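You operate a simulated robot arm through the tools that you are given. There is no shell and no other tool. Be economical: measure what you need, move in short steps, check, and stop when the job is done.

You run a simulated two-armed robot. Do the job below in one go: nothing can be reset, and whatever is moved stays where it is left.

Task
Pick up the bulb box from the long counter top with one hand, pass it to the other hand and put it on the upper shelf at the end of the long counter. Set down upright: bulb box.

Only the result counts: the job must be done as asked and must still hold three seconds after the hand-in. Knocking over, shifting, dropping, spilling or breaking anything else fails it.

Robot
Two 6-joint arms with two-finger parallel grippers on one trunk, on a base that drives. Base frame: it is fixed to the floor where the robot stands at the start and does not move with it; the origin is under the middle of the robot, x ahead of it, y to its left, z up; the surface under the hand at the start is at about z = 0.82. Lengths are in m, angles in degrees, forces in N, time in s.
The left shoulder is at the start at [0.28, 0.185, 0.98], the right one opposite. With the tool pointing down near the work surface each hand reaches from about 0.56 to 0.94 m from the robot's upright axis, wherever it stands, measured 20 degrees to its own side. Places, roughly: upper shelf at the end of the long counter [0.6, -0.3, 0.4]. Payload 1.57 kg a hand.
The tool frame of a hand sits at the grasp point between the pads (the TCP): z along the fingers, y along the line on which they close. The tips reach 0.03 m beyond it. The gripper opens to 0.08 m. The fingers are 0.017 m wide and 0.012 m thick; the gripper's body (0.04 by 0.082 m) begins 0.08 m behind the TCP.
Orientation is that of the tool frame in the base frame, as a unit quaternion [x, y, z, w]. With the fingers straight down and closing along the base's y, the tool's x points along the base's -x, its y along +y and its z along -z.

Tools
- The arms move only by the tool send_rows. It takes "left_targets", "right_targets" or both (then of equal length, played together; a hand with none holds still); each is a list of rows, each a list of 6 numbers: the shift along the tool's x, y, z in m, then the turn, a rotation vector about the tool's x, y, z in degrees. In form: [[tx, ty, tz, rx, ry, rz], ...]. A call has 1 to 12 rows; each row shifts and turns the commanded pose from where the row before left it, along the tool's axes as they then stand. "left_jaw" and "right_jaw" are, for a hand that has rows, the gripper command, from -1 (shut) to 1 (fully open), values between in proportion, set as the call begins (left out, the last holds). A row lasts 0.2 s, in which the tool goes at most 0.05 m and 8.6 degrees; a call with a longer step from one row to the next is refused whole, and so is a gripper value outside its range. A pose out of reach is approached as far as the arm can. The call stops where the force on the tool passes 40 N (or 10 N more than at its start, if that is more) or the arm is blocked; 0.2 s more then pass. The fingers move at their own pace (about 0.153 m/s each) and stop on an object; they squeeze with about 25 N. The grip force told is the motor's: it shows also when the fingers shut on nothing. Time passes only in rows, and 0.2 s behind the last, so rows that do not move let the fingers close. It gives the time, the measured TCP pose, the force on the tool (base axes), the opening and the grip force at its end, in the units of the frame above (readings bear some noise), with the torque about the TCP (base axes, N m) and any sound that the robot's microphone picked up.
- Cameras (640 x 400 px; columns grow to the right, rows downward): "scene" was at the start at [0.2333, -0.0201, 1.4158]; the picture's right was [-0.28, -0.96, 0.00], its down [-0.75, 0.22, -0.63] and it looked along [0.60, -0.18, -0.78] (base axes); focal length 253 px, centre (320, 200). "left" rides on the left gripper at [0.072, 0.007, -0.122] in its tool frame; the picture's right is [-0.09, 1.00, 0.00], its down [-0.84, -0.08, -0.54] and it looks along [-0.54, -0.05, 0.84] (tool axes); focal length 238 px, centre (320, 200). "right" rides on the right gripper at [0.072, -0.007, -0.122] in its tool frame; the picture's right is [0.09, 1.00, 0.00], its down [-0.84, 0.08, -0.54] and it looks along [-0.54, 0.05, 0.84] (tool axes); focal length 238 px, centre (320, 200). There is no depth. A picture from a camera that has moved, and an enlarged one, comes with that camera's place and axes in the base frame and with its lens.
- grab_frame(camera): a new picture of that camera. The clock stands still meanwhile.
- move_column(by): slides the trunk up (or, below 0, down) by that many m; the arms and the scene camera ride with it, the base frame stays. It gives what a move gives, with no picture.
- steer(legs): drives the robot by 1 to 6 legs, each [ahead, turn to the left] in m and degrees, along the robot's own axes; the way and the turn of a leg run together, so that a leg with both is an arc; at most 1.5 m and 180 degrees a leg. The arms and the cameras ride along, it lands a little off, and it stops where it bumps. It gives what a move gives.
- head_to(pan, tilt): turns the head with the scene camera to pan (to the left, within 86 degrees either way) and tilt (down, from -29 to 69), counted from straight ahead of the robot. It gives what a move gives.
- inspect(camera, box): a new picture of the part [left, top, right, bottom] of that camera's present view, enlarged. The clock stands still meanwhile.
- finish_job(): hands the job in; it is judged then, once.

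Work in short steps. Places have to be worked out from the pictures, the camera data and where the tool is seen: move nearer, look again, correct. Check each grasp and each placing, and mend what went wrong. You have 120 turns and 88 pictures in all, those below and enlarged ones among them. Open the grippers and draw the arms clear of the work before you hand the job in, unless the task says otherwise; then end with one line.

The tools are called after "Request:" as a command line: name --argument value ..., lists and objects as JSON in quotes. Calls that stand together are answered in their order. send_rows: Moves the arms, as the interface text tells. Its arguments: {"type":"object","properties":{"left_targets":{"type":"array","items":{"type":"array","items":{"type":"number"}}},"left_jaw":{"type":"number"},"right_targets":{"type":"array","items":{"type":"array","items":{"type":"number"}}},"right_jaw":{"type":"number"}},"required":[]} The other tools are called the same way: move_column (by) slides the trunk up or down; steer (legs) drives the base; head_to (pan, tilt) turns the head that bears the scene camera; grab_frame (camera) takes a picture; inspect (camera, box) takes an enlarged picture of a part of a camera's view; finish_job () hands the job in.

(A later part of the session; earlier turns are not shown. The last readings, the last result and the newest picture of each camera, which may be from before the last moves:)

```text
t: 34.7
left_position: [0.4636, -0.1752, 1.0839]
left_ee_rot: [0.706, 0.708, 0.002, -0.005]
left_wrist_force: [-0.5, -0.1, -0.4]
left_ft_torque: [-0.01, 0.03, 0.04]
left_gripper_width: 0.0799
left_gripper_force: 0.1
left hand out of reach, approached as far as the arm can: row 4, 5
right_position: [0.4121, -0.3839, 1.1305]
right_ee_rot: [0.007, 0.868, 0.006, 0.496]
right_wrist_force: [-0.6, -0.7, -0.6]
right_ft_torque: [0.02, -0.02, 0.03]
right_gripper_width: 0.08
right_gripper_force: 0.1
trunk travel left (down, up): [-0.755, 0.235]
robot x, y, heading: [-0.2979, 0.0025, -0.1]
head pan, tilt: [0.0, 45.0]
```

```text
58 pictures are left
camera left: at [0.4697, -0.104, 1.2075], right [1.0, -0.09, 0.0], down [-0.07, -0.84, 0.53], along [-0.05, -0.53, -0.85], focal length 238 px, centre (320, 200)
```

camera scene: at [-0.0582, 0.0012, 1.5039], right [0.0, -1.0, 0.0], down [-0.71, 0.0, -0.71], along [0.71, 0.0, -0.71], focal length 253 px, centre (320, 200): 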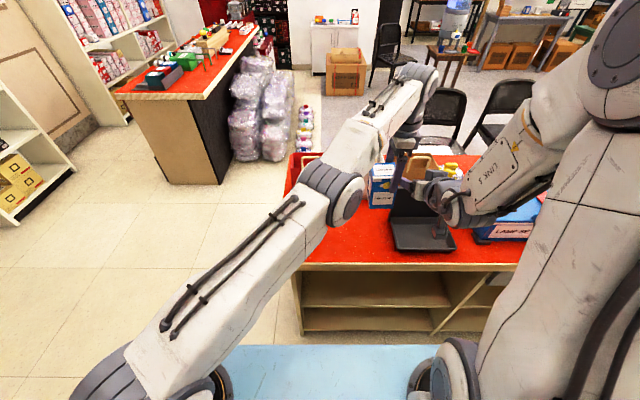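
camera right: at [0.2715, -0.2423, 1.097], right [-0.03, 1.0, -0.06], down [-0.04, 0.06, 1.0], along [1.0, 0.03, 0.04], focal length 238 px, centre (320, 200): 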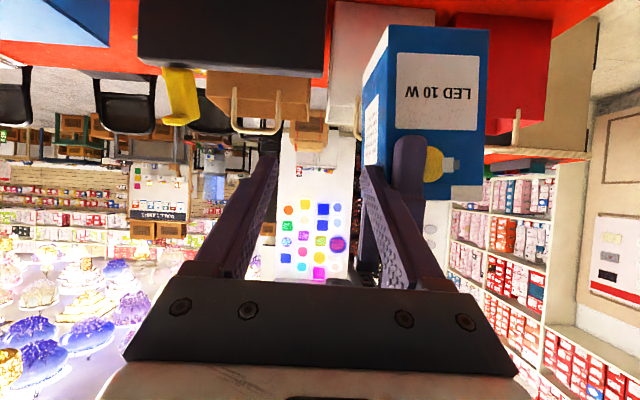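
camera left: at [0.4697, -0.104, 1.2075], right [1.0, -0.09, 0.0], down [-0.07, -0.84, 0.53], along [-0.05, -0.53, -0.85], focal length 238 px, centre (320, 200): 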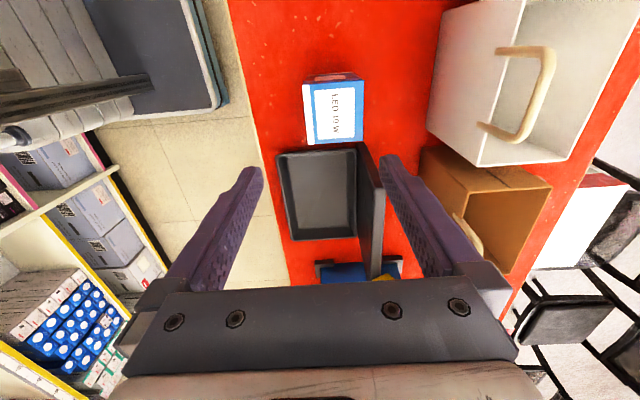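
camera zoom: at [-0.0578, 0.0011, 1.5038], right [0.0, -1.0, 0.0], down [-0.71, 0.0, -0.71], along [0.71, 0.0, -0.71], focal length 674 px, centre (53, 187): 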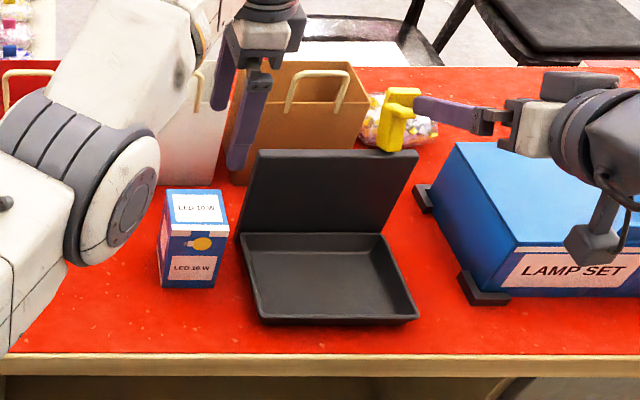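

The box stands upright at about [0.480, -0.165], yaw ≈ 0. The left arm is near full stretch here, so I turn the left tool back to its natural orientation and drive 0.12 m forward.

Request:
send_rows --left_targets '[[0, -0.02, -0.01, 0, 0, -7.5], [0, -0.02, -0.01, 0, 0, -7.5], [0, -0.02, -0.01, 0, 0, -7.5], [0, 0, 0, 0, 0, -7.5], [0, 0, 0, 0, 0, -7.5], [0, 0, 0, 0, 0, -7.5], [0, 0, 0, 0, 0, -7.5], [0, 0, 0, 0, 0, -7.5], [0, 0, 0, 0, 0, -7.5], [0, 0, 0, 0, 0, -7.5], [0, 0, 0, 0, 0, -7.5], [0, 0, 0, 0, 0, -7.5]]'

Request:
steer --legs '[[0.12, 0]]'

Request:
grab_frame --camera "scene"

```text
t: 37.3
left_position: [0.4441, -0.1854, 1.103]
left_ee_rot: [0.095, 0.995, 0.008, -0.006]
left_wrist_force: [0.7, -1.0, 0.9]
left_ft_torque: [0.02, -0.01, 0.0]
left_gripper_width: 0.0803
left_gripper_force: 0.1
left hand out of reach, approached as far as the arm can: row 1, 2, 3
right_position: [0.4126, -0.3851, 1.1292]
right_ee_rot: [0.007, 0.868, 0.005, 0.496]
right_wrist_force: [0.9, -0.1, -0.1]
right_ft_torque: [0.02, 0.0, 0.01]
right_gripper_width: 0.0797
right_gripper_force: 0.0
trunk travel left (down, up): [-0.755, 0.235]
robot x, y, heading: [-0.3024, -0.003, 0.1]
head pan, tilt: [0.0, 45.0]
```

```text
t: 38.5
left_position: [0.5663, -0.1845, 1.1031]
left_ee_rot: [0.095, 0.995, 0.007, -0.006]
left_wrist_force: [-0.1, -0.4, 0.2]
left_ft_torque: [-0.04, -0.01, 0.01]
left_gripper_width: 0.0801
left_gripper_force: 0.2
right_position: [0.5349, -0.3834, 1.1296]
right_ee_rot: [0.007, 0.868, 0.005, 0.496]
right_wrist_force: [0.2, -0.4, 0.4]
right_ft_torque: [-0.04, 0.02, 0.01]
right_gripper_width: 0.0801
right_gripper_force: 0.1
trunk travel left (down, up): [-0.755, 0.235]
robot x, y, heading: [-0.1783, -0.002, -0.3]
head pan, tilt: [0.0, 45.0]
```

```text
57 pictures are left
camera scene: at [0.0638, 0.0019, 1.5041], right [0.0, -1.0, 0.0], down [-0.71, 0.0, -0.71], along [0.71, 0.0, -0.71], focal length 253 px, centre (320, 200)
```

scene: 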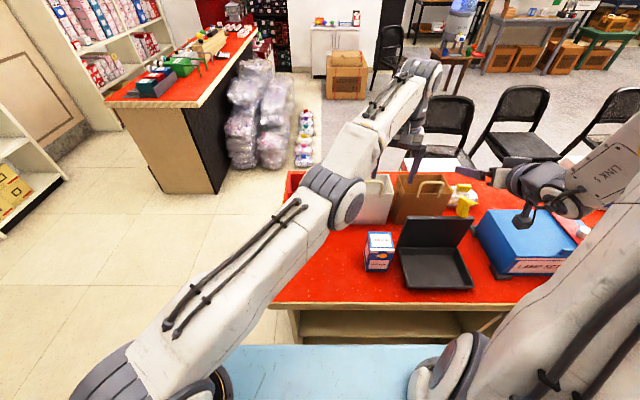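

I finish squaring the left tool and move it over the box.

Request:
send_rows --left_targets '[[0, 0, 0, 0.86, -0.61, -5.5], [0, 0, 0, 0, 0, -5.5], [0.03, 0.007, 0, 0, 0, 0], [0.03, 0.007, 0, 0, 0, 0], [0.026, 0.006, 0.03, 0, 0, 0], [0, 0, 0.03, 0, 0, 0]]'

Request:
grab_frame --camera "left"

Request:
inspect --camera "scene" --box '[320, 170, 480, 300]'

```text
t: 39.9
left_position: [0.5693, -0.1987, 1.0746]
left_ee_rot: [-0.001, 1.0, 0.002, -0.001]
left_wrist_force: [-1.4, 0.0, -0.7]
left_ft_torque: [0.03, -0.04, -0.02]
left_gripper_width: 0.0799
left_gripper_force: 0.0
left hand out of reach, approached as far as the arm can: row 1, 3, 4, 5, 6
right_position: [0.536, -0.3833, 1.131]
right_ee_rot: [0.006, 0.869, 0.006, 0.496]
right_wrist_force: [-0.3, -0.8, 0.3]
right_ft_torque: [0.02, -0.01, 0.05]
right_gripper_width: 0.0799
right_gripper_force: 0.0
trunk travel left (down, up): [-0.755, 0.235]
robot x, y, heading: [-0.1775, 0.0027, 0.0]
head pan, tilt: [0.0, 45.0]
```

```text
56 pictures are left
camera left: at [0.4968, -0.1927, 1.1986], right [0.09, 1.0, 0.0], down [0.84, -0.08, 0.54], along [0.54, -0.05, -0.84], focal length 238 px, centre (320, 200)
```

left: 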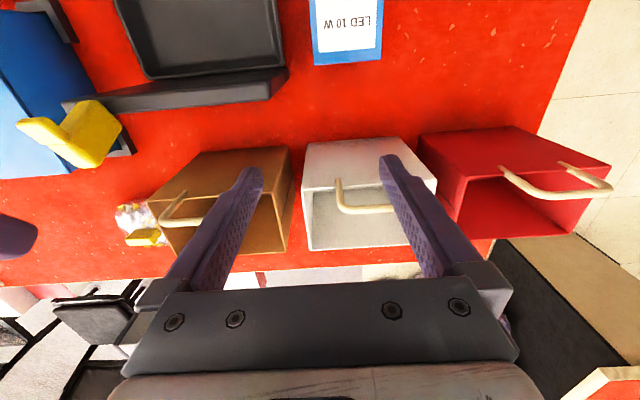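

```text
3.08 times, centred on (400, 235) of scene
camera zoom: at [0.064, 0.0019, 1.5041], right [0.0, -1.0, 0.0], down [-0.71, 0.0, -0.71], along [0.71, 0.0, -0.71], focal length 778 px, centre (74, 92)
```

zoom: 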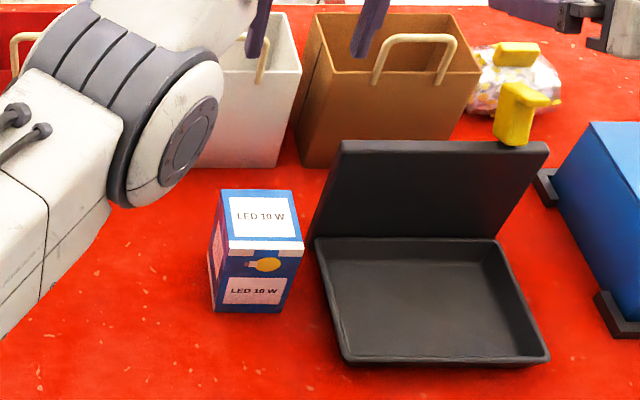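

The left arm can't swing that far inward, so I turn the robot right again to put the box in the left arm's comfortable zone. Before turning I shift the left hand left and raise the trunk.

Request:
send_rows --left_targets '[[0, 0.04, -0.01, 0, 0, 0], [0, 0.04, -0.01, 0, 0, 0], [0.02, 0.04, -0.01, 0, 0, 0], [0.04, 0.02, 0, 0, 0, 0], [0.04, 0.02, 0, 0, 0, 0]]'

Request:
move_column --by 0.06

Request:
steer --legs '[[0, -25]]'

Request:
grab_frame --camera "left"

```text
t: 41.1
left_position: [0.5825, -0.1687, 1.1062]
left_ee_rot: [0.0, 1.0, 0.0, -0.002]
left_wrist_force: [-0.1, 0.7, 0.6]
left_ft_torque: [0.03, 0.0, 0.03]
left_gripper_width: 0.0801
left_gripper_force: 0.0
left hand out of reach, approached as far as the arm can: row 1, 2, 3, 4, 5
right_position: [0.5357, -0.3837, 1.1293]
right_ee_rot: [0.006, 0.868, 0.006, 0.496]
right_wrist_force: [0.6, 0.2, 0.2]
right_ft_torque: [0.01, -0.01, 0.0]
right_gripper_width: 0.0799
right_gripper_force: 0.2
trunk travel left (down, up): [-0.755, 0.235]
robot x, y, heading: [-0.1767, -0.0019, 0.0]
head pan, tilt: [0.0, 45.0]
```

```text
t: 42.1
left_position: [0.5815, -0.1695, 1.166]
left_ee_rot: [-0.001, 1.0, 0.001, -0.002]
left_wrist_force: [0.5, -0.4, -0.7]
left_ft_torque: [-0.02, 0.02, -0.02]
left_gripper_width: 0.0798
left_gripper_force: 0.2
right_position: [0.5356, -0.384, 1.1906]
right_ee_rot: [0.008, 0.868, 0.005, 0.496]
right_wrist_force: [-0.3, -0.2, -1.0]
right_ft_torque: [0.03, 0.01, 0.01]
right_gripper_width: 0.0801
right_gripper_force: 0.0
trunk travel left (down, up): [-0.815, 0.175]
robot x, y, heading: [-0.1782, -0.0009, 0.1]
head pan, tilt: [0.0, 45.0]
```

```text
t: 43.8
left_position: [0.4388, -0.4751, 1.1669]
left_ee_rot: [0.217, 0.976, 0.001, -0.002]
left_wrist_force: [-0.6, -0.3, -0.4]
left_ft_torque: [-0.06, 0.02, 0.01]
left_gripper_width: 0.0799
left_gripper_force: 0.0
right_position: [0.3049, -0.649, 1.1896]
right_ee_rot: [0.195, 0.846, -0.102, 0.486]
right_wrist_force: [-0.1, 0.2, -0.5]
right_ft_torque: [-0.01, -0.01, 0.02]
right_gripper_width: 0.08
right_gripper_force: 0.1
trunk travel left (down, up): [-0.815, 0.175]
robot x, y, heading: [-0.1753, -0.0019, -24.9]
head pan, tilt: [0.0, 45.0]
```

```text
54 pictures are left
camera left: at [0.3771, -0.4387, 1.2891], right [0.5, 0.86, 0.0], down [0.73, -0.43, 0.54], along [0.47, -0.27, -0.84], focal length 238 px, centre (320, 200)
```

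left: 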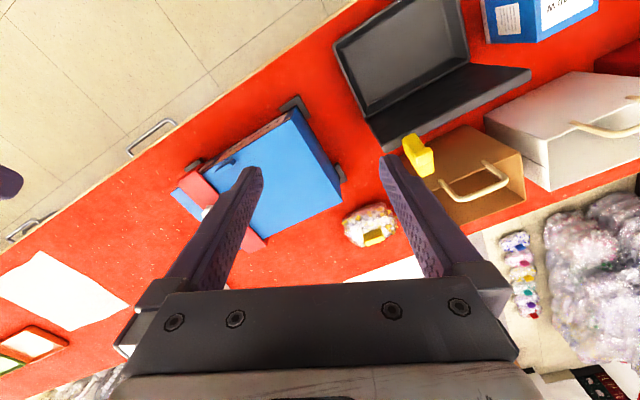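

The left arm seems stuck nearly straight. I try pulling it back toward the robot over several rows to bend the elbow.

Request:
send_rows --left_targets '[[0.04, 0.01, 0, 0, 0, 0], [0.04, 0.01, 0, 0, 0, 0], [0.04, 0.01, 0, 0, 0, 0], [0.04, 0.01, 0, 0, 0, 0], [0.04, 0.01, 0, 0, 0, 0]]'

Request:
grab_frame --camera "scene"

```text
t: 45.0
left_position: [0.418, -0.4799, 1.1839]
left_ee_rot: [0.217, 0.976, 0.001, -0.003]
left_wrist_force: [0.3, 0.2, 0.1]
left_ft_torque: [-0.02, -0.01, 0.0]
left_gripper_width: 0.0801
left_gripper_force: 0.0
left hand out of reach, approached as far as the arm can: row 1, 2, 3, 4, 5
right_position: [0.3055, -0.649, 1.1895]
right_ee_rot: [0.195, 0.846, -0.103, 0.486]
right_wrist_force: [0.4, -0.1, 0.5]
right_ft_torque: [0.01, 0.04, -0.01]
right_gripper_width: 0.0799
right_gripper_force: 0.2
trunk travel left (down, up): [-0.815, 0.175]
robot x, y, heading: [-0.1776, 0.0009, -24.9]
head pan, tilt: [0.0, 45.0]
```

```text
53 pictures are left
camera scene: at [0.0416, -0.1008, 1.564], right [-0.42, -0.91, 0.0], down [-0.64, 0.3, -0.71], along [0.64, -0.3, -0.71], focal length 253 px, centre (320, 200)
```

scene: 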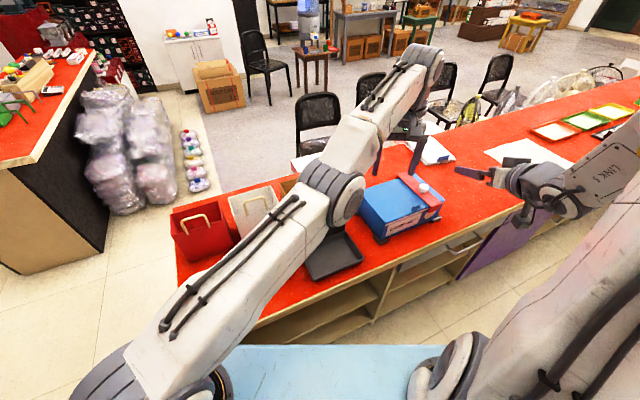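

The left arm is in an awkward near-singular posture. I test small pure moves: straight up, then sideways to the left.

Request:
send_rows --left_targets '[[0, 0, -0.02, 0, 0, 0], [0, 0, -0.02, 0, 0, 0], [0, 0, -0.02, 0, 0, 0], [0, 0, -0.02, 0, 0, 0]]'

Request:
send_rows --left_targets '[[0, 0.015, 0, 0, 0, 0], [0, 0.015, 0, 0, 0, 0], [0, 0.015, 0, 0, 0, 0], [0, 0.015, 0, 0, 0, 0]]'

```text
t: 46.0
left_position: [0.4078, -0.4565, 1.256]
left_ee_rot: [0.216, 0.977, 0.001, 0.0]
left_wrist_force: [-0.4, -0.4, -0.5]
left_ft_torque: [-0.03, 0.0, 0.02]
left_gripper_width: 0.0799
left_gripper_force: 0.0
left hand out of reach, approached as far as the arm can: row 1, 2, 3, 4
right_position: [0.3063, -0.6495, 1.1908]
right_ee_rot: [0.196, 0.846, -0.103, 0.485]
right_wrist_force: [0.3, -0.8, -0.1]
right_ft_torque: [-0.01, -0.03, -0.01]
right_gripper_width: 0.08
right_gripper_force: 0.1
trunk travel left (down, up): [-0.815, 0.175]
robot x, y, heading: [-0.1746, -0.0044, -24.9]
head pan, tilt: [0.0, 45.0]
```

```text
t: 47.0
left_position: [0.4463, -0.4243, 1.2688]
left_ee_rot: [0.216, 0.976, 0.001, -0.003]
left_wrist_force: [0.0, 0.9, 0.3]
left_ft_torque: [0.02, -0.03, -0.02]
left_gripper_width: 0.0798
left_gripper_force: 0.2
left hand out of reach, approached as far as the arm can: row 1, 2, 3, 4
right_position: [0.3059, -0.6482, 1.189]
right_ee_rot: [0.196, 0.846, -0.103, 0.485]
right_wrist_force: [-0.3, -0.7, 0.3]
right_ft_torque: [0.0, -0.01, 0.01]
right_gripper_width: 0.08
right_gripper_force: 0.0
trunk travel left (down, up): [-0.815, 0.175]
robot x, y, heading: [-0.1802, 0.0038, -24.8]
head pan, tilt: [0.0, 45.0]
```

The geometry shows the left elbow flipped to the "down" branch when it was overstretched, and it is now at its limit. I stretch it out fully again and then pull up and back so it folds elbow-up.

Request:
send_rows --left_targets '[[-0.04, 0.02, 0, 0, 0, 0], [-0.04, 0.02, 0, 0, 0, 0], [-0.04, 0.02, 0, 0, 0, 0], [-0.04, 0.02, 0, 0, 0, 0], [0, 0, -0.05, 0, 0, 0], [0.01, 0, -0.045, 0, 0, 0], [0.03, 0, -0.03, 0, 0, 0], [0.04, 0, -0.02, 0, 0, 0]]'

Request:
grab_frame --camera "scene"

```text
t: 48.8
left_position: [0.4706, -0.2956, 1.373]
left_ee_rot: [0.217, 0.976, 0.001, -0.001]
left_wrist_force: [0.2, 0.5, 0.0]
left_ft_torque: [-0.01, 0.02, -0.02]
left_gripper_width: 0.0798
left_gripper_force: 0.0
left hand out of reach, approached as far as the arm can: row 1, 2, 3, 4, 5, 6
right_position: [0.3055, -0.6488, 1.189]
right_ee_rot: [0.195, 0.846, -0.103, 0.485]
right_wrist_force: [0.5, 0.1, -0.5]
right_ft_torque: [0.0, 0.02, -0.03]
right_gripper_width: 0.08
right_gripper_force: 0.1
trunk travel left (down, up): [-0.815, 0.175]
robot x, y, heading: [-0.1786, 0.0007, -24.9]
head pan, tilt: [0.0, 45.0]
```

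```text
52 pictures are left
camera scene: at [0.0419, -0.1009, 1.564], right [-0.42, -0.91, 0.0], down [-0.64, 0.3, -0.71], along [0.64, -0.3, -0.71], focal length 253 px, centre (320, 200)
```

scene: 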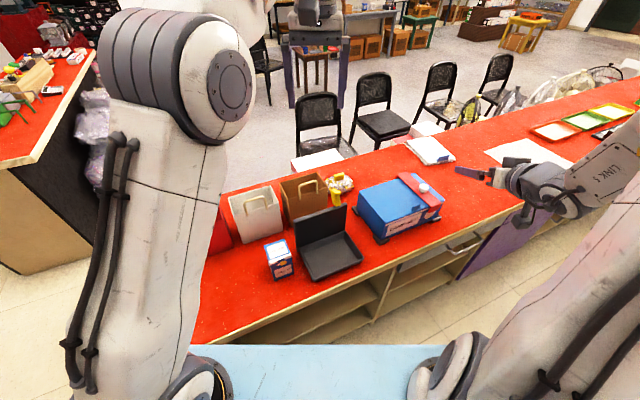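

The left elbow is up again. Now I square the left tool to the box (closing along y) and move over it, then bring the trunk down.

Request:
send_rows --left_targets '[[0, 0, 0, 0, 0, -8.3], [0, 0, 0, 0, 0, -8.3], [0, 0, 0, 0, 0, -8.3], [-0.0023, 0.0327, 0.025, 0, 0, 0], [-0.0023, 0.0327, 0.025, 0, 0, 0], [-0.0023, 0.0327, 0.025, 0, 0, 0], [-0.0025, 0.0325, 0.025, 0, 0, 0]]'

Request:
move_column --by -0.14

Request:
grab_frame --camera "left"

```text
t: 50.4
left_position: [0.48, -0.1631, 1.2753]
left_ee_rot: [0.001, 1.0, 0.001, -0.002]
left_wrist_force: [-0.2, -0.1, 0.6]
left_ft_torque: [0.01, 0.01, 0.02]
left_gripper_width: 0.0798
left_gripper_force: 0.1
right_position: [0.3059, -0.6491, 1.1902]
right_ee_rot: [0.196, 0.846, -0.102, 0.485]
right_wrist_force: [-0.4, -0.8, 0.4]
right_ft_torque: [0.01, -0.04, 0.0]
right_gripper_width: 0.0798
right_gripper_force: 0.0
trunk travel left (down, up): [-0.815, 0.175]
robot x, y, heading: [-0.176, -0.0035, -25.3]
head pan, tilt: [0.0, 45.0]
```

```text
t: 52.1
left_position: [0.4812, -0.1629, 1.1364]
left_ee_rot: [0.001, 1.0, 0.001, -0.002]
left_wrist_force: [-0.5, 0.0, -0.2]
left_ft_torque: [0.02, 0.01, -0.02]
left_gripper_width: 0.0799
left_gripper_force: 0.1
right_position: [0.3049, -0.6486, 1.0487]
right_ee_rot: [0.195, 0.846, -0.102, 0.485]
right_wrist_force: [0.4, -0.2, -0.3]
right_ft_torque: [0.0, -0.01, -0.01]
right_gripper_width: 0.0801
right_gripper_force: 0.0
trunk travel left (down, up): [-0.675, 0.315]
robot x, y, heading: [-0.1779, 0.0014, -25.0]
head pan, tilt: [0.0, 45.0]
```

```text
51 pictures are left
camera left: at [0.4089, -0.157, 1.2581], right [0.09, 1.0, 0.0], down [0.84, -0.08, 0.54], along [0.54, -0.05, -0.84], focal length 238 px, centre (320, 200)
```

left: 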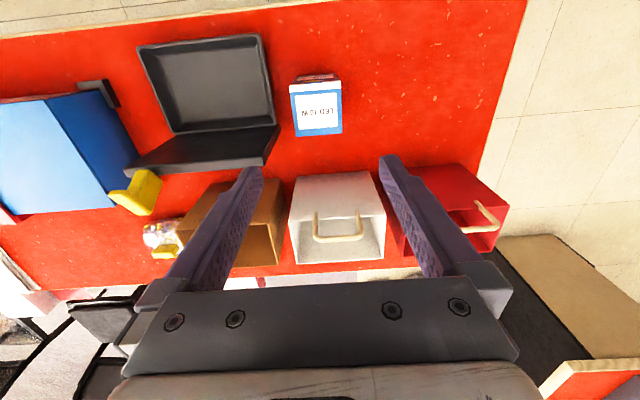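

Box top centre ≈ [0.476, -0.168], yaw ≈ 0. I correct by 5 mm and descend to z≈0.918.

Request:
send_rows --left_targets '[[0.005, -0.005, 0.03, 0, 0, 0], [0, 0, 0.04, 0, 0, 0], [0, 0, 0.04, 0, 0, 0], [0, 0, 0.04, 0, 0, 0], [0, 0, 0.035, 0, 0, 0], [0, 0, 0.033, 0, 0, 0]]'

Request:
grab_frame --camera "left"

```text
t: 53.5
left_position: [0.4743, -0.1668, 0.9175]
left_ee_rot: [0.001, 1.0, 0.001, 0.0]
left_wrist_force: [-0.7, -0.6, -0.6]
left_ft_torque: [0.0, -0.02, 0.03]
left_gripper_width: 0.08
left_gripper_force: 0.1
right_position: [0.3064, -0.649, 1.0493]
right_ee_rot: [0.196, 0.846, -0.103, 0.486]
right_wrist_force: [0.7, -0.2, 0.1]
right_ft_torque: [-0.02, 0.03, 0.03]
right_gripper_width: 0.0799
right_gripper_force: 0.0
trunk travel left (down, up): [-0.675, 0.315]
robot x, y, heading: [-0.1789, 0.0022, -25.0]
head pan, tilt: [0.0, 45.0]
```

```text
50 pictures are left
camera left: at [0.4045, -0.1595, 1.0403], right [0.09, 1.0, 0.0], down [0.84, -0.08, 0.54], along [0.54, -0.05, -0.84], focal length 238 px, centre (320, 200)
```

left: 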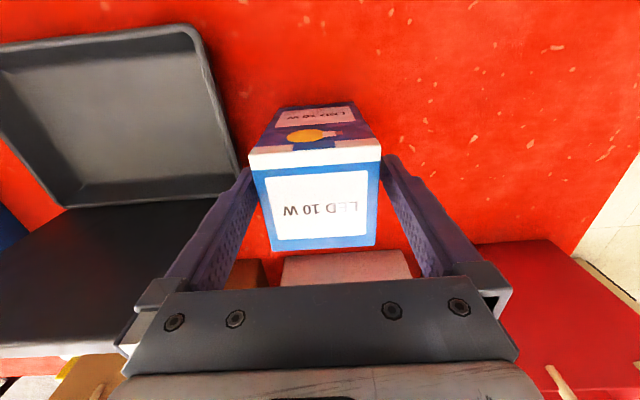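

Centred. I close and lift 0.2 m.

Request:
send_rows --left_targets '[[0, 0, 0, 0, 0, 0], [0, 0, 0, 0, 0, 0], [0, 0, 0, 0, 0, 0], [0, 0, 0, 0, 0, 0]]' --left_jaw -1

Request:
send_rows --left_targets '[[0, 0, -0.03, 0, 0, 0], [0, 0, -0.045, 0, 0, 0], [0, 0, -0.045, 0, 0, 0], [0, 0, -0.045, 0, 0, 0], [0, 0, -0.035, 0, 0, 0]]'

```text
t: 54.5
left_position: [0.4763, -0.1662, 0.9187]
left_ee_rot: [0.001, 1.0, 0.001, -0.001]
left_wrist_force: [0.2, -0.3, -0.2]
left_ft_torque: [-0.01, 0.01, 0.0]
left_gripper_width: 0.0656
left_gripper_force: 25.0
right_position: [0.3065, -0.6481, 1.0491]
right_ee_rot: [0.196, 0.846, -0.103, 0.486]
right_wrist_force: [0.2, -0.8, -0.8]
right_ft_torque: [-0.01, -0.02, -0.02]
right_gripper_width: 0.0798
right_gripper_force: 0.0
trunk travel left (down, up): [-0.675, 0.315]
robot x, y, heading: [-0.1767, 0.0033, -24.8]
head pan, tilt: [0.0, 45.0]
```

```text
t: 55.7
left_position: [0.4771, -0.167, 1.1175]
left_ee_rot: [0.001, 1.0, 0.002, -0.002]
left_wrist_force: [-0.4, 0.5, -1.3]
left_ft_torque: [0.0, 0.0, -0.03]
left_gripper_width: 0.0652
left_gripper_force: 25.2
right_position: [0.3056, -0.6485, 1.0494]
right_ee_rot: [0.196, 0.846, -0.103, 0.485]
right_wrist_force: [1.0, -0.2, 0.8]
right_ft_torque: [-0.01, 0.0, 0.01]
right_gripper_width: 0.08
right_gripper_force: 0.1
trunk travel left (down, up): [-0.675, 0.315]
robot x, y, heading: [-0.1771, 0.0015, -25.0]
head pan, tilt: [0.0, 45.0]
```

The grip is good again (25 N, 0.065 m). I now turn the left tool so the box's free faces meet a right-hand approach from the right. In the same rows I yaw the right tool 65° leftward.

Request:
send_rows --left_targets '[[0, 0, 0, 0, 0, 6.25], [0, 0, 0, 0, 0, 6.25], [0, 0, 0, 0, 0, 6.25], [0, 0, 0, 0, 0, 6.25], [0, 0, 0, 0, 0, 6.25], [0, 0, 0, 0, 0, 6.25], [0, 0, 0, 0, 0, 6.25], [0, 0, 0, 0, 0, 6.25]]' --right_targets '[[0, 0, 0, -7.036, 0, -4.0625], [0, 0, 0, -7.036, 0, -4.0625], [0, 0, 0, -7.036, 0, -4.0625], [0, 0, 0, -7.036, 0, -4.0625], [0, 0, 0, -7.036, 0, -4.0625], [0, 0, 0, -7.036, 0, -4.0625], [0, 0, 0, -7.036, 0, -4.0625], [0, 0, 0, -7.036, 0, -4.0625]]'

Request:
grab_frame --camera "scene"

```text
t: 57.5
left_position: [0.4748, -0.1697, 1.1163]
left_ee_rot: [0.424, 0.906, 0.001, -0.001]
left_wrist_force: [-0.6, 0.1, -0.5]
left_ft_torque: [0.0, 0.03, 0.01]
left_gripper_width: 0.0656
left_gripper_force: 25.1
right_position: [0.3048, -0.6488, 1.0496]
right_ee_rot: [-0.289, 0.813, 0.179, 0.473]
right_wrist_force: [-0.3, 0.6, 0.3]
right_ft_torque: [0.01, -0.01, -0.03]
right_gripper_width: 0.0799
right_gripper_force: 0.1
trunk travel left (down, up): [-0.675, 0.315]
robot x, y, heading: [-0.1777, -0.0, -24.8]
head pan, tilt: [0.0, 45.0]
```

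```text
49 pictures are left
camera scene: at [0.0414, -0.1007, 1.424], right [-0.42, -0.91, 0.0], down [-0.64, 0.3, -0.71], along [0.64, -0.3, -0.71], focal length 253 px, centre (320, 200)
```

scene: 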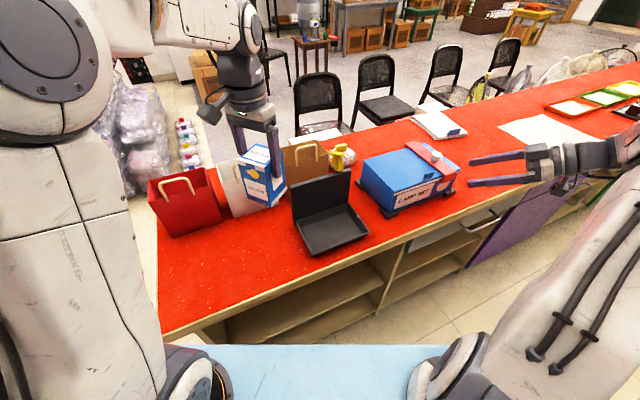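

Orientations match (both along base 40°). The left hand brings the box to about [0.469, -0.277] and the right hand goes halfway to its staging point.

Request:
send_rows --left_targets '[[-0.02, -0.0184, 0, 0, 0, 0], [-0.02, -0.0184, 0, 0, 0, 0], [-0.02, -0.0184, 0, 0, 0, 0], [-0.0188, -0.0185, 0, 0, 0, 0]]' --right_targets '[[-0.022, 0.0226, 0.0199, 0, 0, 0], [-0.022, 0.0226, 0.0199, 0, 0, 0], [-0.022, 0.0226, 0.0199, 0, 0, 0], [-0.022, 0.0226, 0.0199, 0, 0, 0]]'

Request:
grab_frame --camera "scene"

```text
t: 58.5
left_position: [0.4717, -0.2781, 1.1144]
left_ee_rot: [0.423, 0.906, 0.001, -0.001]
left_wrist_force: [-0.3, 0.4, -1.4]
left_ft_torque: [0.03, 0.01, -0.04]
left_gripper_width: 0.0655
left_gripper_force: 25.0
right_position: [0.3338, -0.5077, 1.0882]
right_ee_rot: [-0.29, 0.813, 0.178, 0.472]
right_wrist_force: [0.3, -0.2, 0.3]
right_ft_torque: [-0.01, 0.01, 0.02]
right_gripper_width: 0.0801
right_gripper_force: 0.0
trunk travel left (down, up): [-0.675, 0.315]
robot x, y, heading: [-0.1779, -0.0025, -25.0]
head pan, tilt: [0.0, 45.0]
```

```text
48 pictures are left
camera scene: at [0.0415, -0.1008, 1.424], right [-0.42, -0.91, 0.0], down [-0.64, 0.3, -0.71], along [0.64, -0.3, -0.71], focal length 253 px, centre (320, 200)
```

scene: 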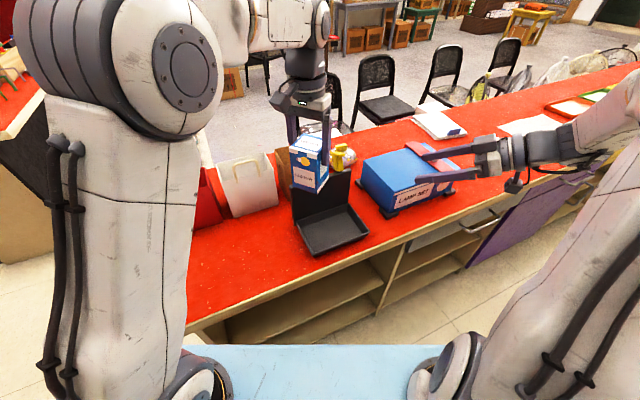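

No reach problems so far. I continue the right hand to 12 cm short of the grasp and check its view.

Request:
send_rows --right_targets '[[-0.0223, 0.022, 0.0277, 0, 0, 0], [-0.0223, 0.022, 0.0277, 0, 0, 0], [-0.0223, 0.022, 0.0277, 0, 0, 0], [-0.0223, 0.022, 0.0277, 0, 0, 0]]'

Request:
grab_frame --camera "right"

Request:
inspect --camera "scene" --box '[260, 60, 500, 210]'

```text
t: 59.5
left_position: [0.4717, -0.2772, 1.1149]
left_ee_rot: [0.423, 0.906, 0.0, -0.002]
left_wrist_force: [0.0, -0.2, -0.4]
left_ft_torque: [0.03, 0.01, 0.0]
left_gripper_width: 0.0656
left_gripper_force: 25.2
right_position: [0.3886, -0.3494, 1.1118]
right_ee_rot: [-0.288, 0.814, 0.177, 0.473]
right_wrist_force: [0.8, 0.9, -0.2]
right_ft_torque: [0.02, 0.02, 0.03]
right_gripper_width: 0.0802
right_gripper_force: 0.1
trunk travel left (down, up): [-0.675, 0.315]
robot x, y, heading: [-0.1775, 0.0028, -25.0]
head pan, tilt: [0.0, 45.0]
```

```text
47 pictures are left
camera right: at [0.2857, -0.4457, 1.1098], right [-0.67, 0.74, -0.06], down [-0.09, 0.01, 1.0], along [0.74, 0.67, 0.06], focal length 238 px, centre (320, 200)
```

right: 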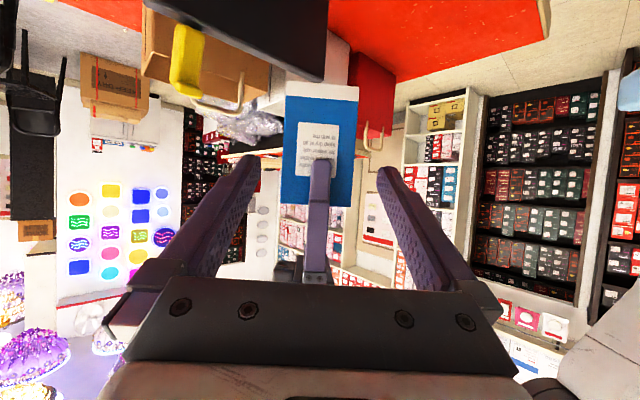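

```text
2.67 times, centred on (380, 135) of scene
camera zoom: at [0.0416, -0.101, 1.424], right [-0.42, -0.91, 0.0], down [-0.64, 0.3, -0.71], along [0.64, -0.3, -0.71], focal length 674 px, centre (160, 373)
```

zoom: 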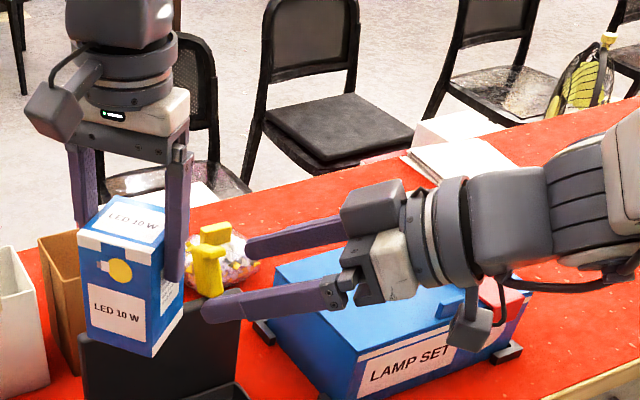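

Alignment is within 2 mm laterally and the height is on target. I advance 0.117 m along the tool axis.

Request:
send_rows --right_targets '[[0, 0.001, 0.03, 0, 0, 0], [0, 0.001, 0.03, 0, 0, 0], [0, 0, 0.03, 0, 0, 0], [0, 0, 0.027, 0, 0, 0]]'

Request:
inspect --camera "scene" --box '[260, 60, 500, 210]'

Request:
grab_frame --camera "right"

```text
t: 60.5
left_position: [0.4725, -0.2767, 1.1155]
left_ee_rot: [0.423, 0.906, 0.0, -0.001]
left_wrist_force: [-1.2, 0.2, -0.4]
left_ft_torque: [0.03, -0.02, -0.02]
left_gripper_width: 0.0652
left_gripper_force: 25.1
right_position: [0.4662, -0.2835, 1.0562]
right_ee_rot: [-0.288, 0.814, 0.176, 0.473]
right_wrist_force: [-0.2, -0.4, 0.4]
right_ft_torque: [-0.01, 0.03, 0.0]
right_gripper_width: 0.08
right_gripper_force: 0.1
trunk travel left (down, up): [-0.675, 0.315]
robot x, y, heading: [-0.1779, -0.0001, -25.2]
head pan, tilt: [0.0, 45.0]
```

```text
2.67 times, centred on (380, 135) of scene
camera zoom: at [0.0413, -0.1007, 1.424], right [-0.42, -0.91, 0.0], down [-0.64, 0.3, -0.71], along [0.64, -0.3, -0.71], focal length 674 px, centre (160, 373)
```

zoom: 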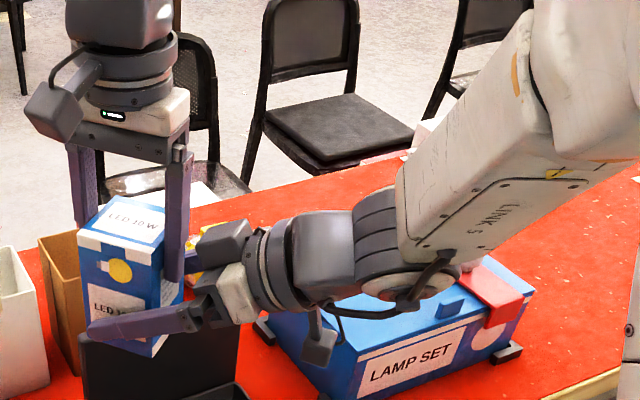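

```text
44 pictures are left
camera right: at [0.3618, -0.3805, 1.0542], right [-0.67, 0.74, -0.07], down [-0.09, 0.01, 1.0], along [0.74, 0.67, 0.06], focal length 238 px, centre (320, 200)
```

right: 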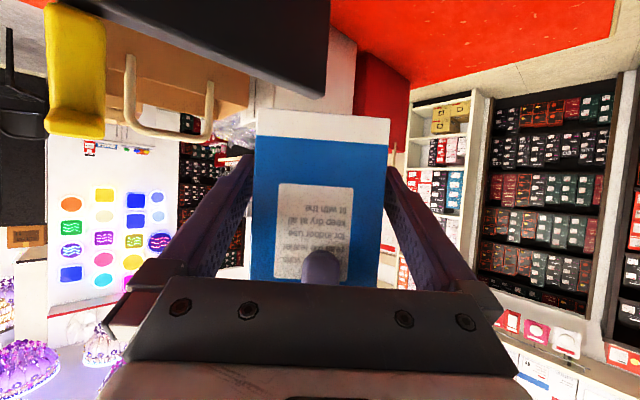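

The box sits between the right fingers, low on the free faces. I close the right hand while the left still holds.

Request:
send_rows --right_targets '[[0, 0, 0, 0, 0, 0], [0, 0, 0, 0, 0, 0], [0, 0, 0, 0, 0, 0], [0, 0, 0, 0, 0, 0]]' --right_jaw -1

```text
t: 61.5
left_position: [0.4707, -0.277, 1.1155]
left_ee_rot: [0.423, 0.906, 0.001, -0.003]
left_wrist_force: [-10.9, 3.5, 4.5]
left_ft_torque: [0.43, 0.46, 0.09]
left_gripper_width: 0.0653
left_gripper_force: 25.1
right_position: [0.4659, -0.2846, 1.057]
right_ee_rot: [-0.288, 0.814, 0.177, 0.472]
right_wrist_force: [10.1, -3.4, -3.7]
right_ft_torque: [-0.27, 0.15, -0.12]
right_gripper_width: 0.0655
right_gripper_force: 24.9
trunk travel left (down, up): [-0.675, 0.315]
robot x, y, heading: [-0.1776, -0.001, -24.7]
head pan, tilt: [0.0, 45.0]
```

Both hands hold (25 N each) with a small sideways load. I relieve that by 1.5 mm, then open the left hand.

Request:
send_rows --right_targets '[[0, -0.0015, 0, 0, 0, 0], [0, 0, 0, 0, 0, 0]]'

Request:
send_rows --left_targets '[[0, 0, 0, 0, 0, 0], [0, 0, 0, 0, 0, 0], [0, 0, 0, 0, 0, 0]]' --left_jaw 1

Request:
inspect --camera "scene" --box '[260, 60, 500, 210]'

```text
t: 62.1
left_position: [0.4711, -0.2772, 1.1156]
left_ee_rot: [0.423, 0.906, 0.0, -0.002]
left_wrist_force: [-13.8, 0.3, 6.8]
left_ft_torque: [0.33, 0.56, 0.11]
left_gripper_width: 0.0654
left_gripper_force: 25.2
right_position: [0.4662, -0.2851, 1.0573]
right_ee_rot: [-0.288, 0.813, 0.177, 0.474]
right_wrist_force: [14.9, -0.6, -6.5]
right_ft_torque: [-0.34, 0.3, -0.2]
right_gripper_width: 0.0654
right_gripper_force: 25.1
trunk travel left (down, up): [-0.675, 0.315]
robot x, y, heading: [-0.1801, 0.0023, -25.2]
head pan, tilt: [0.0, 45.0]
```

```text
t: 62.9
left_position: [0.4715, -0.2763, 1.115]
left_ee_rot: [0.423, 0.906, 0.0, -0.002]
left_wrist_force: [-0.9, -1.3, 0.2]
left_ft_torque: [-0.01, 0.0, -0.01]
left_gripper_width: 0.0798
left_gripper_force: 0.1
right_position: [0.4672, -0.2852, 1.0572]
right_ee_rot: [-0.289, 0.814, 0.177, 0.472]
right_wrist_force: [-0.5, 0.1, -0.1]
right_ft_torque: [0.02, -0.02, -0.03]
right_gripper_width: 0.0655
right_gripper_force: 24.7
trunk travel left (down, up): [-0.675, 0.315]
robot x, y, heading: [-0.1793, 0.0017, -25.0]
head pan, tilt: [0.0, 45.0]
```

```text
2.67 times, centred on (380, 135) of scene
camera zoom: at [0.0415, -0.1007, 1.424], right [-0.42, -0.91, 0.0], down [-0.64, 0.3, -0.71], along [0.64, -0.3, -0.71], focal length 674 px, centre (160, 373)
```

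zoom: 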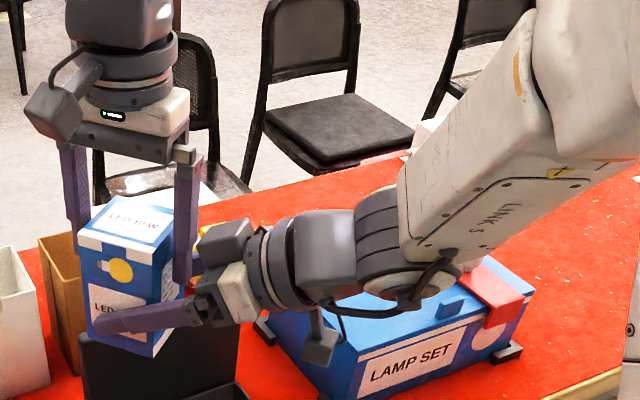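

The box is now in the right hand alone. I raise the left hand straight up, then away to the left.

Request:
send_rows --left_targets '[[0, 0, -0.03, 0, 0, 0], [0, 0, -0.04, 0, 0, 0], [0, 0, -0.04, 0, 0, 0], [0.017, 0.036, 0, 0, 0, 0], [0.017, 0.036, 0, 0, 0, 0], [0.017, 0.036, 0, 0, 0, 0], [0.017, 0.036, 0, 0, 0, 0], [0.017, 0.036, 0, 0, 0, 0]]'

Request:
grab_frame --camera "scene"

```text
t: 64.7
left_position: [0.5531, -0.0962, 1.2282]
left_ee_rot: [0.423, 0.906, 0.0, -0.001]
left_wrist_force: [-0.3, -0.7, 0.6]
left_ft_torque: [0.01, 0.01, 0.0]
left_gripper_width: 0.0801
left_gripper_force: 0.1
right_position: [0.4654, -0.2854, 1.0562]
right_ee_rot: [-0.289, 0.813, 0.178, 0.472]
right_wrist_force: [0.0, -1.6, -0.9]
right_ft_torque: [-0.01, 0.07, -0.02]
right_gripper_width: 0.0656
right_gripper_force: 25.0
trunk travel left (down, up): [-0.675, 0.315]
robot x, y, heading: [-0.1757, -0.0009, -25.2]
head pan, tilt: [0.0, 45.0]
```

```text
42 pictures are left
camera scene: at [0.0415, -0.1009, 1.424], right [-0.42, -0.91, 0.0], down [-0.64, 0.3, -0.71], along [0.64, -0.3, -0.71], focal length 253 px, centre (320, 200)
```

scene: 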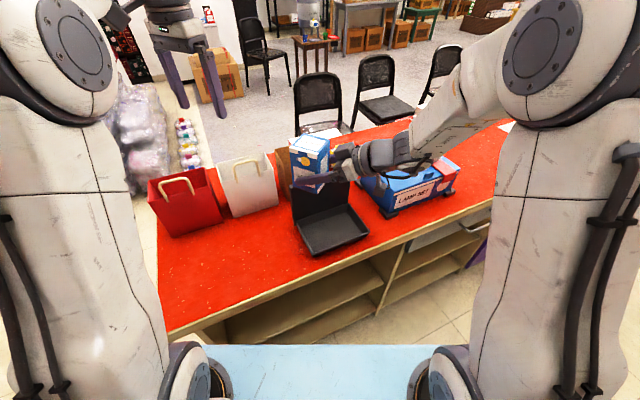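

The transfer is done. I back the robot off and straighten to heading 0 before lowering.

Request:
steer --legs '[[-0.15, 0], [0, 25]]'

Request:
send_rows --left_targets '[[0, 0, 0, 0, 0, -6.25], [0, 0, 0, 0, 0, -6.25], [0, 0, 0, 0, 0, -6.25], [0, 0, 0, 0, 0, -6.25], [0.04, 0.026, 0, 0, 0, 0], [0.04, 0.026, 0, 0, 0, 0], [0.04, 0.026, 0.02, 0, 0, 0], [0.04, 0.026, 0.03, 0, 0, 0], [0.04, 0.026, 0.02, 0, 0, 0], [0.04, 0.026, 0.02, 0, 0, 0]]'

Request:
grab_frame --camera "scene"

```text
t: 65.9
left_position: [0.478, -0.0228, 1.228]
left_ee_rot: [0.407, 0.913, 0.002, -0.003]
left_wrist_force: [0.1, 0.0, 0.4]
left_ft_torque: [0.04, -0.02, -0.01]
left_gripper_width: 0.0799
left_gripper_force: 0.0
right_position: [0.3948, -0.2148, 1.056]
right_ee_rot: [-0.305, 0.808, 0.187, 0.469]
right_wrist_force: [0.7, 0.1, -0.7]
right_ft_torque: [-0.01, -0.01, 0.01]
right_gripper_width: 0.0655
right_gripper_force: 25.0
trunk travel left (down, up): [-0.675, 0.315]
robot x, y, heading: [-0.2534, 0.0541, -22.7]
head pan, tilt: [0.0, 45.0]
stopped in leg 1: the robot was blocked; the commanded pose is now the measured one
```

```text
refused: row 7 steps farther than a row can; nothing moved
```

```text
41 pictures are left
camera scene: at [-0.0295, -0.0358, 1.4239], right [-0.38, -0.92, 0.0], down [-0.65, 0.27, -0.71], along [0.65, -0.27, -0.71], focal length 253 px, centre (320, 200)
```

scene: 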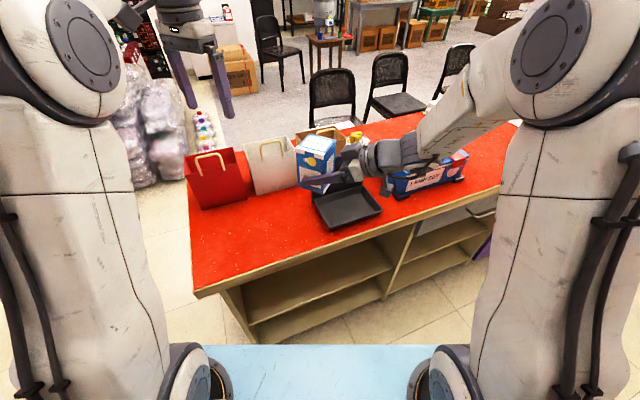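

The base bumped something behind. I look to both sides and rear to see what, and whether anything was disturbed.

Request:
head_to --pan 86 --tilt 45

Request:
grab_frame --camera "scene"

Request:
head_to --pan -86 --tilt 45

Request:
grab_frame --camera "scene"

```text
t: 67.5
left_position: [0.4786, -0.0204, 1.2272]
left_ee_rot: [0.406, 0.914, 0.0, -0.003]
left_wrist_force: [-0.4, 0.0, 0.2]
left_ft_torque: [0.0, 0.02, 0.01]
left_gripper_width: 0.0798
left_gripper_force: 0.2
right_position: [0.3966, -0.212, 1.0575]
right_ee_rot: [-0.304, 0.808, 0.186, 0.47]
right_wrist_force: [-0.7, 0.0, -0.8]
right_ft_torque: [0.0, 0.03, -0.03]
right_gripper_width: 0.0655
right_gripper_force: 24.7
trunk travel left (down, up): [-0.675, 0.315]
robot x, y, heading: [-0.2521, 0.0561, -22.6]
head pan, tilt: [85.9, 45.0]
```

```text
40 pictures are left
camera scene: at [-0.0681, 0.0687, 1.424], right [0.89, -0.45, 0.0], down [-0.32, -0.63, -0.71], along [0.32, 0.63, -0.71], focal length 253 px, centre (320, 200)
```

scene: 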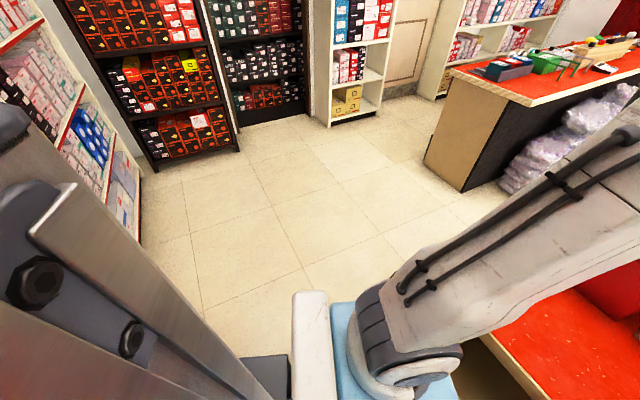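

```text
t: 70.1
left_position: [0.4781, -0.0207, 1.227]
left_ee_rot: [0.406, 0.914, 0.001, -0.002]
left_wrist_force: [-0.4, -0.6, 0.6]
left_ft_torque: [0.04, 0.02, 0.03]
left_gripper_width: 0.0804
left_gripper_force: 0.0
right_position: [0.3968, -0.2127, 1.0572]
right_ee_rot: [-0.304, 0.808, 0.186, 0.469]
right_wrist_force: [0.3, 0.4, -0.9]
right_ft_torque: [0.01, -0.01, 0.04]
right_gripper_width: 0.0655
right_gripper_force: 25.2
trunk travel left (down, up): [-0.675, 0.315]
robot x, y, heading: [-0.2542, 0.0542, -22.6]
head pan, tilt: [-85.9, 45.0]
```

```text
39 pictures are left
camera scene: at [-0.1305, -0.0811, 1.424], right [-0.95, 0.32, 0.0], down [0.22, 0.67, -0.71], along [-0.22, -0.67, -0.71], focal length 253 px, centre (320, 200)
```

scene: 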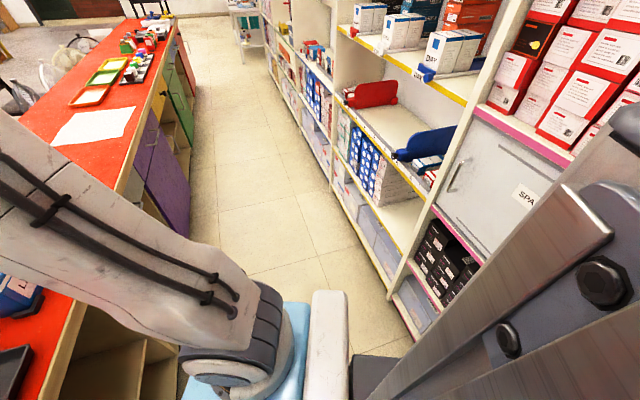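

The base only touched the fixed rack behind it and nothing there moved. I go forward a little, straighten, and back up straight to x≈-0.30, which was free before.

Request:
steer --legs '[[0.08, 0], [0, 22.7], [-0.11, 0]]'

Request:
head_to --pan 0 --tilt 45

Request:
send_rows --left_targets '[[0, 0, 0, 0, 0, -6.25], [0, 0, 0, 0, 0, -6.25], [0, 0, 0, 0, 0, -6.25], [0, 0, 0, 0, 0, -6.25], [0.04, 0.025, 0, 0, 0, 0], [0.04, 0.025, 0, 0, 0, 0], [0.035, 0.022, 0.02, 0, 0, 0], [0.035, 0.022, 0.02, 0, 0, 0], [0.035, 0.022, 0.02, 0, 0, 0], [0.035, 0.022, 0.02, 0, 0, 0]]'

Request:
grab_frame --camera "scene"

```text
t: 73.2
left_position: [0.4151, 0.2379, 1.2278]
left_ee_rot: [0.217, 0.976, 0.001, -0.003]
left_wrist_force: [0.5, 0.1, -0.2]
left_ft_torque: [-0.01, 0.01, 0.01]
left_gripper_width: 0.0798
left_gripper_force: 0.1
right_position: [0.4117, 0.0293, 1.0561]
right_ee_rot: [-0.459, 0.732, 0.276, 0.422]
right_wrist_force: [0.3, -0.3, -0.8]
right_ft_torque: [-0.01, 0.01, 0.02]
right_gripper_width: 0.0655
right_gripper_force: 24.8
trunk travel left (down, up): [-0.675, 0.315]
robot x, y, heading: [-0.2902, 0.0228, 0.3]
head pan, tilt: [-85.9, 45.0]
```

```text
t: 74.8
left_position: [0.4146, 0.2366, 1.2279]
left_ee_rot: [0.218, 0.976, 0.0, -0.004]
left_wrist_force: [0.1, -0.1, -0.4]
left_ft_torque: [0.0, 0.03, 0.03]
left_gripper_width: 0.0797
left_gripper_force: 0.1
right_position: [0.4114, 0.0284, 1.0562]
right_ee_rot: [-0.458, 0.732, 0.276, 0.423]
right_wrist_force: [-0.6, 0.5, -0.2]
right_ft_torque: [0.04, -0.02, 0.01]
right_gripper_width: 0.0657
right_gripper_force: 24.9
trunk travel left (down, up): [-0.675, 0.315]
robot x, y, heading: [-0.2896, 0.0233, 0.1]
head pan, tilt: [0.0, 45.0]
```

```text
t: 77.0
left_position: [0.1907, 0.3757, 1.1485]
left_ee_rot: [0.002, 1.0, 0.0, -0.003]
left_wrist_force: [0.7, -0.1, -0.1]
left_ft_torque: [0.0, 0.02, 0.03]
left_gripper_width: 0.08
left_gripper_force: 0.0
right_position: [0.4128, 0.0291, 1.0573]
right_ee_rot: [-0.458, 0.732, 0.276, 0.423]
right_wrist_force: [0.1, -1.2, -0.9]
right_ft_torque: [0.01, 0.02, 0.01]
right_gripper_width: 0.0654
right_gripper_force: 25.0
trunk travel left (down, up): [-0.675, 0.315]
robot x, y, heading: [-0.2915, 0.0242, 0.4]
head pan, tilt: [0.0, 45.0]
```

```text
38 pictures are left
camera scene: at [-0.0485, 0.0274, 1.424], right [0.0, -1.0, 0.0], down [-0.71, 0.0, -0.71], along [0.71, 0.0, -0.71], focal length 253 px, centre (320, 200)
```

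scene: 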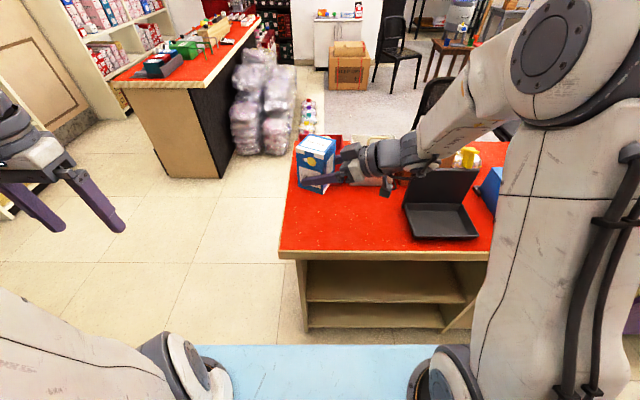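

The left arm is tucked past the counter end. I slide the right hand with the box to the right, in front of its own shoulder.

Request:
send_rows --right_targets '[[0.0147, -0.0121, -0.0346, 0, 0, 0], [0.0147, -0.0121, -0.0346, 0, 0, 0], [0.0147, -0.0121, -0.0346, 0, 0, 0], [0.0147, -0.0121, -0.0346, 0, 0, 0], [0.0147, -0.0121, -0.0346, 0, 0, 0], [0.0147, -0.0121, -0.0346, 0, 0, 0], [0.0147, -0.0121, -0.0346, 0, 0, 0], [0.0147, -0.0121, -0.0346, 0, 0, 0], [0.0147, -0.0121, -0.0346, 0, 0, 0], [0.0147, -0.0121, -0.0346, 0, 0, 0]]'

Request:
send_rows --right_targets '[[0, 0, 0, 7.036, 0, 4.0625], [0, 0, 0, 7.036, 0, 4.0625], [0, 0, 0, 7.036, 0, 4.0625], [0, 0, 0, 7.036, 0, 4.0625], [0, 0, 0, 7.036, 0, 4.0625], [0, 0, 0, 7.036, 0, 4.0625], [0, 0, 0, 7.036, 0, 4.0625], [0, 0, 0, 7.036, 0, 4.0625]]'

Request:
grab_frame --camera "scene"

```text
t: 79.2
left_position: [0.1913, 0.3758, 1.1489]
left_ee_rot: [0.001, 1.0, 0.001, -0.002]
left_wrist_force: [0.1, -0.7, 0.5]
left_ft_torque: [-0.03, -0.01, 0.04]
left_gripper_width: 0.0799
left_gripper_force: 0.1
right_position: [0.3637, -0.3607, 1.0952]
right_ee_rot: [-0.458, 0.732, 0.276, 0.422]
right_wrist_force: [0.1, 0.9, -0.3]
right_ft_torque: [-0.02, -0.01, 0.02]
right_gripper_width: 0.0657
right_gripper_force: 25.1
trunk travel left (down, up): [-0.675, 0.315]
robot x, y, heading: [-0.2894, 0.0246, 0.4]
head pan, tilt: [0.0, 45.0]
```

```text
t: 81.0
left_position: [0.1907, 0.3756, 1.1485]
left_ee_rot: [0.0, 1.0, 0.0, -0.003]
left_wrist_force: [0.0, 0.0, 0.5]
left_ft_torque: [-0.01, -0.01, 0.01]
left_gripper_width: 0.0802
left_gripper_force: 0.0
right_position: [0.3628, -0.3623, 1.0966]
right_ee_rot: [0.008, 0.869, 0.005, 0.495]
right_wrist_force: [0.3, -0.4, -0.3]
right_ft_torque: [-0.01, -0.01, 0.01]
right_gripper_width: 0.0655
right_gripper_force: 25.2
trunk travel left (down, up): [-0.675, 0.315]
robot x, y, heading: [-0.2893, 0.0252, 0.1]
head pan, tilt: [0.0, 45.0]
```

```text
37 pictures are left
camera scene: at [-0.0486, 0.0273, 1.424], right [0.0, -1.0, 0.0], down [-0.71, 0.0, -0.71], along [0.71, 0.0, -0.71], focal length 253 px, centre (320, 200)
```

scene: 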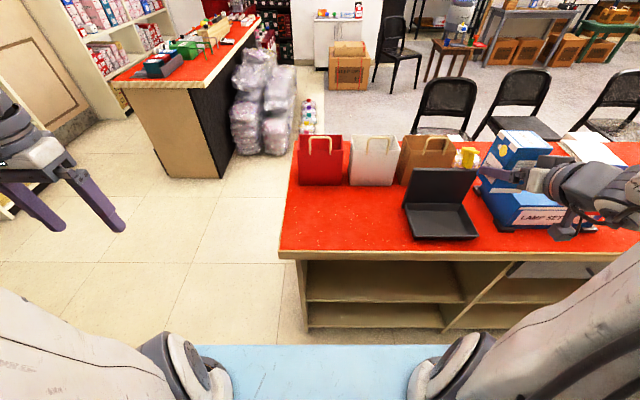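

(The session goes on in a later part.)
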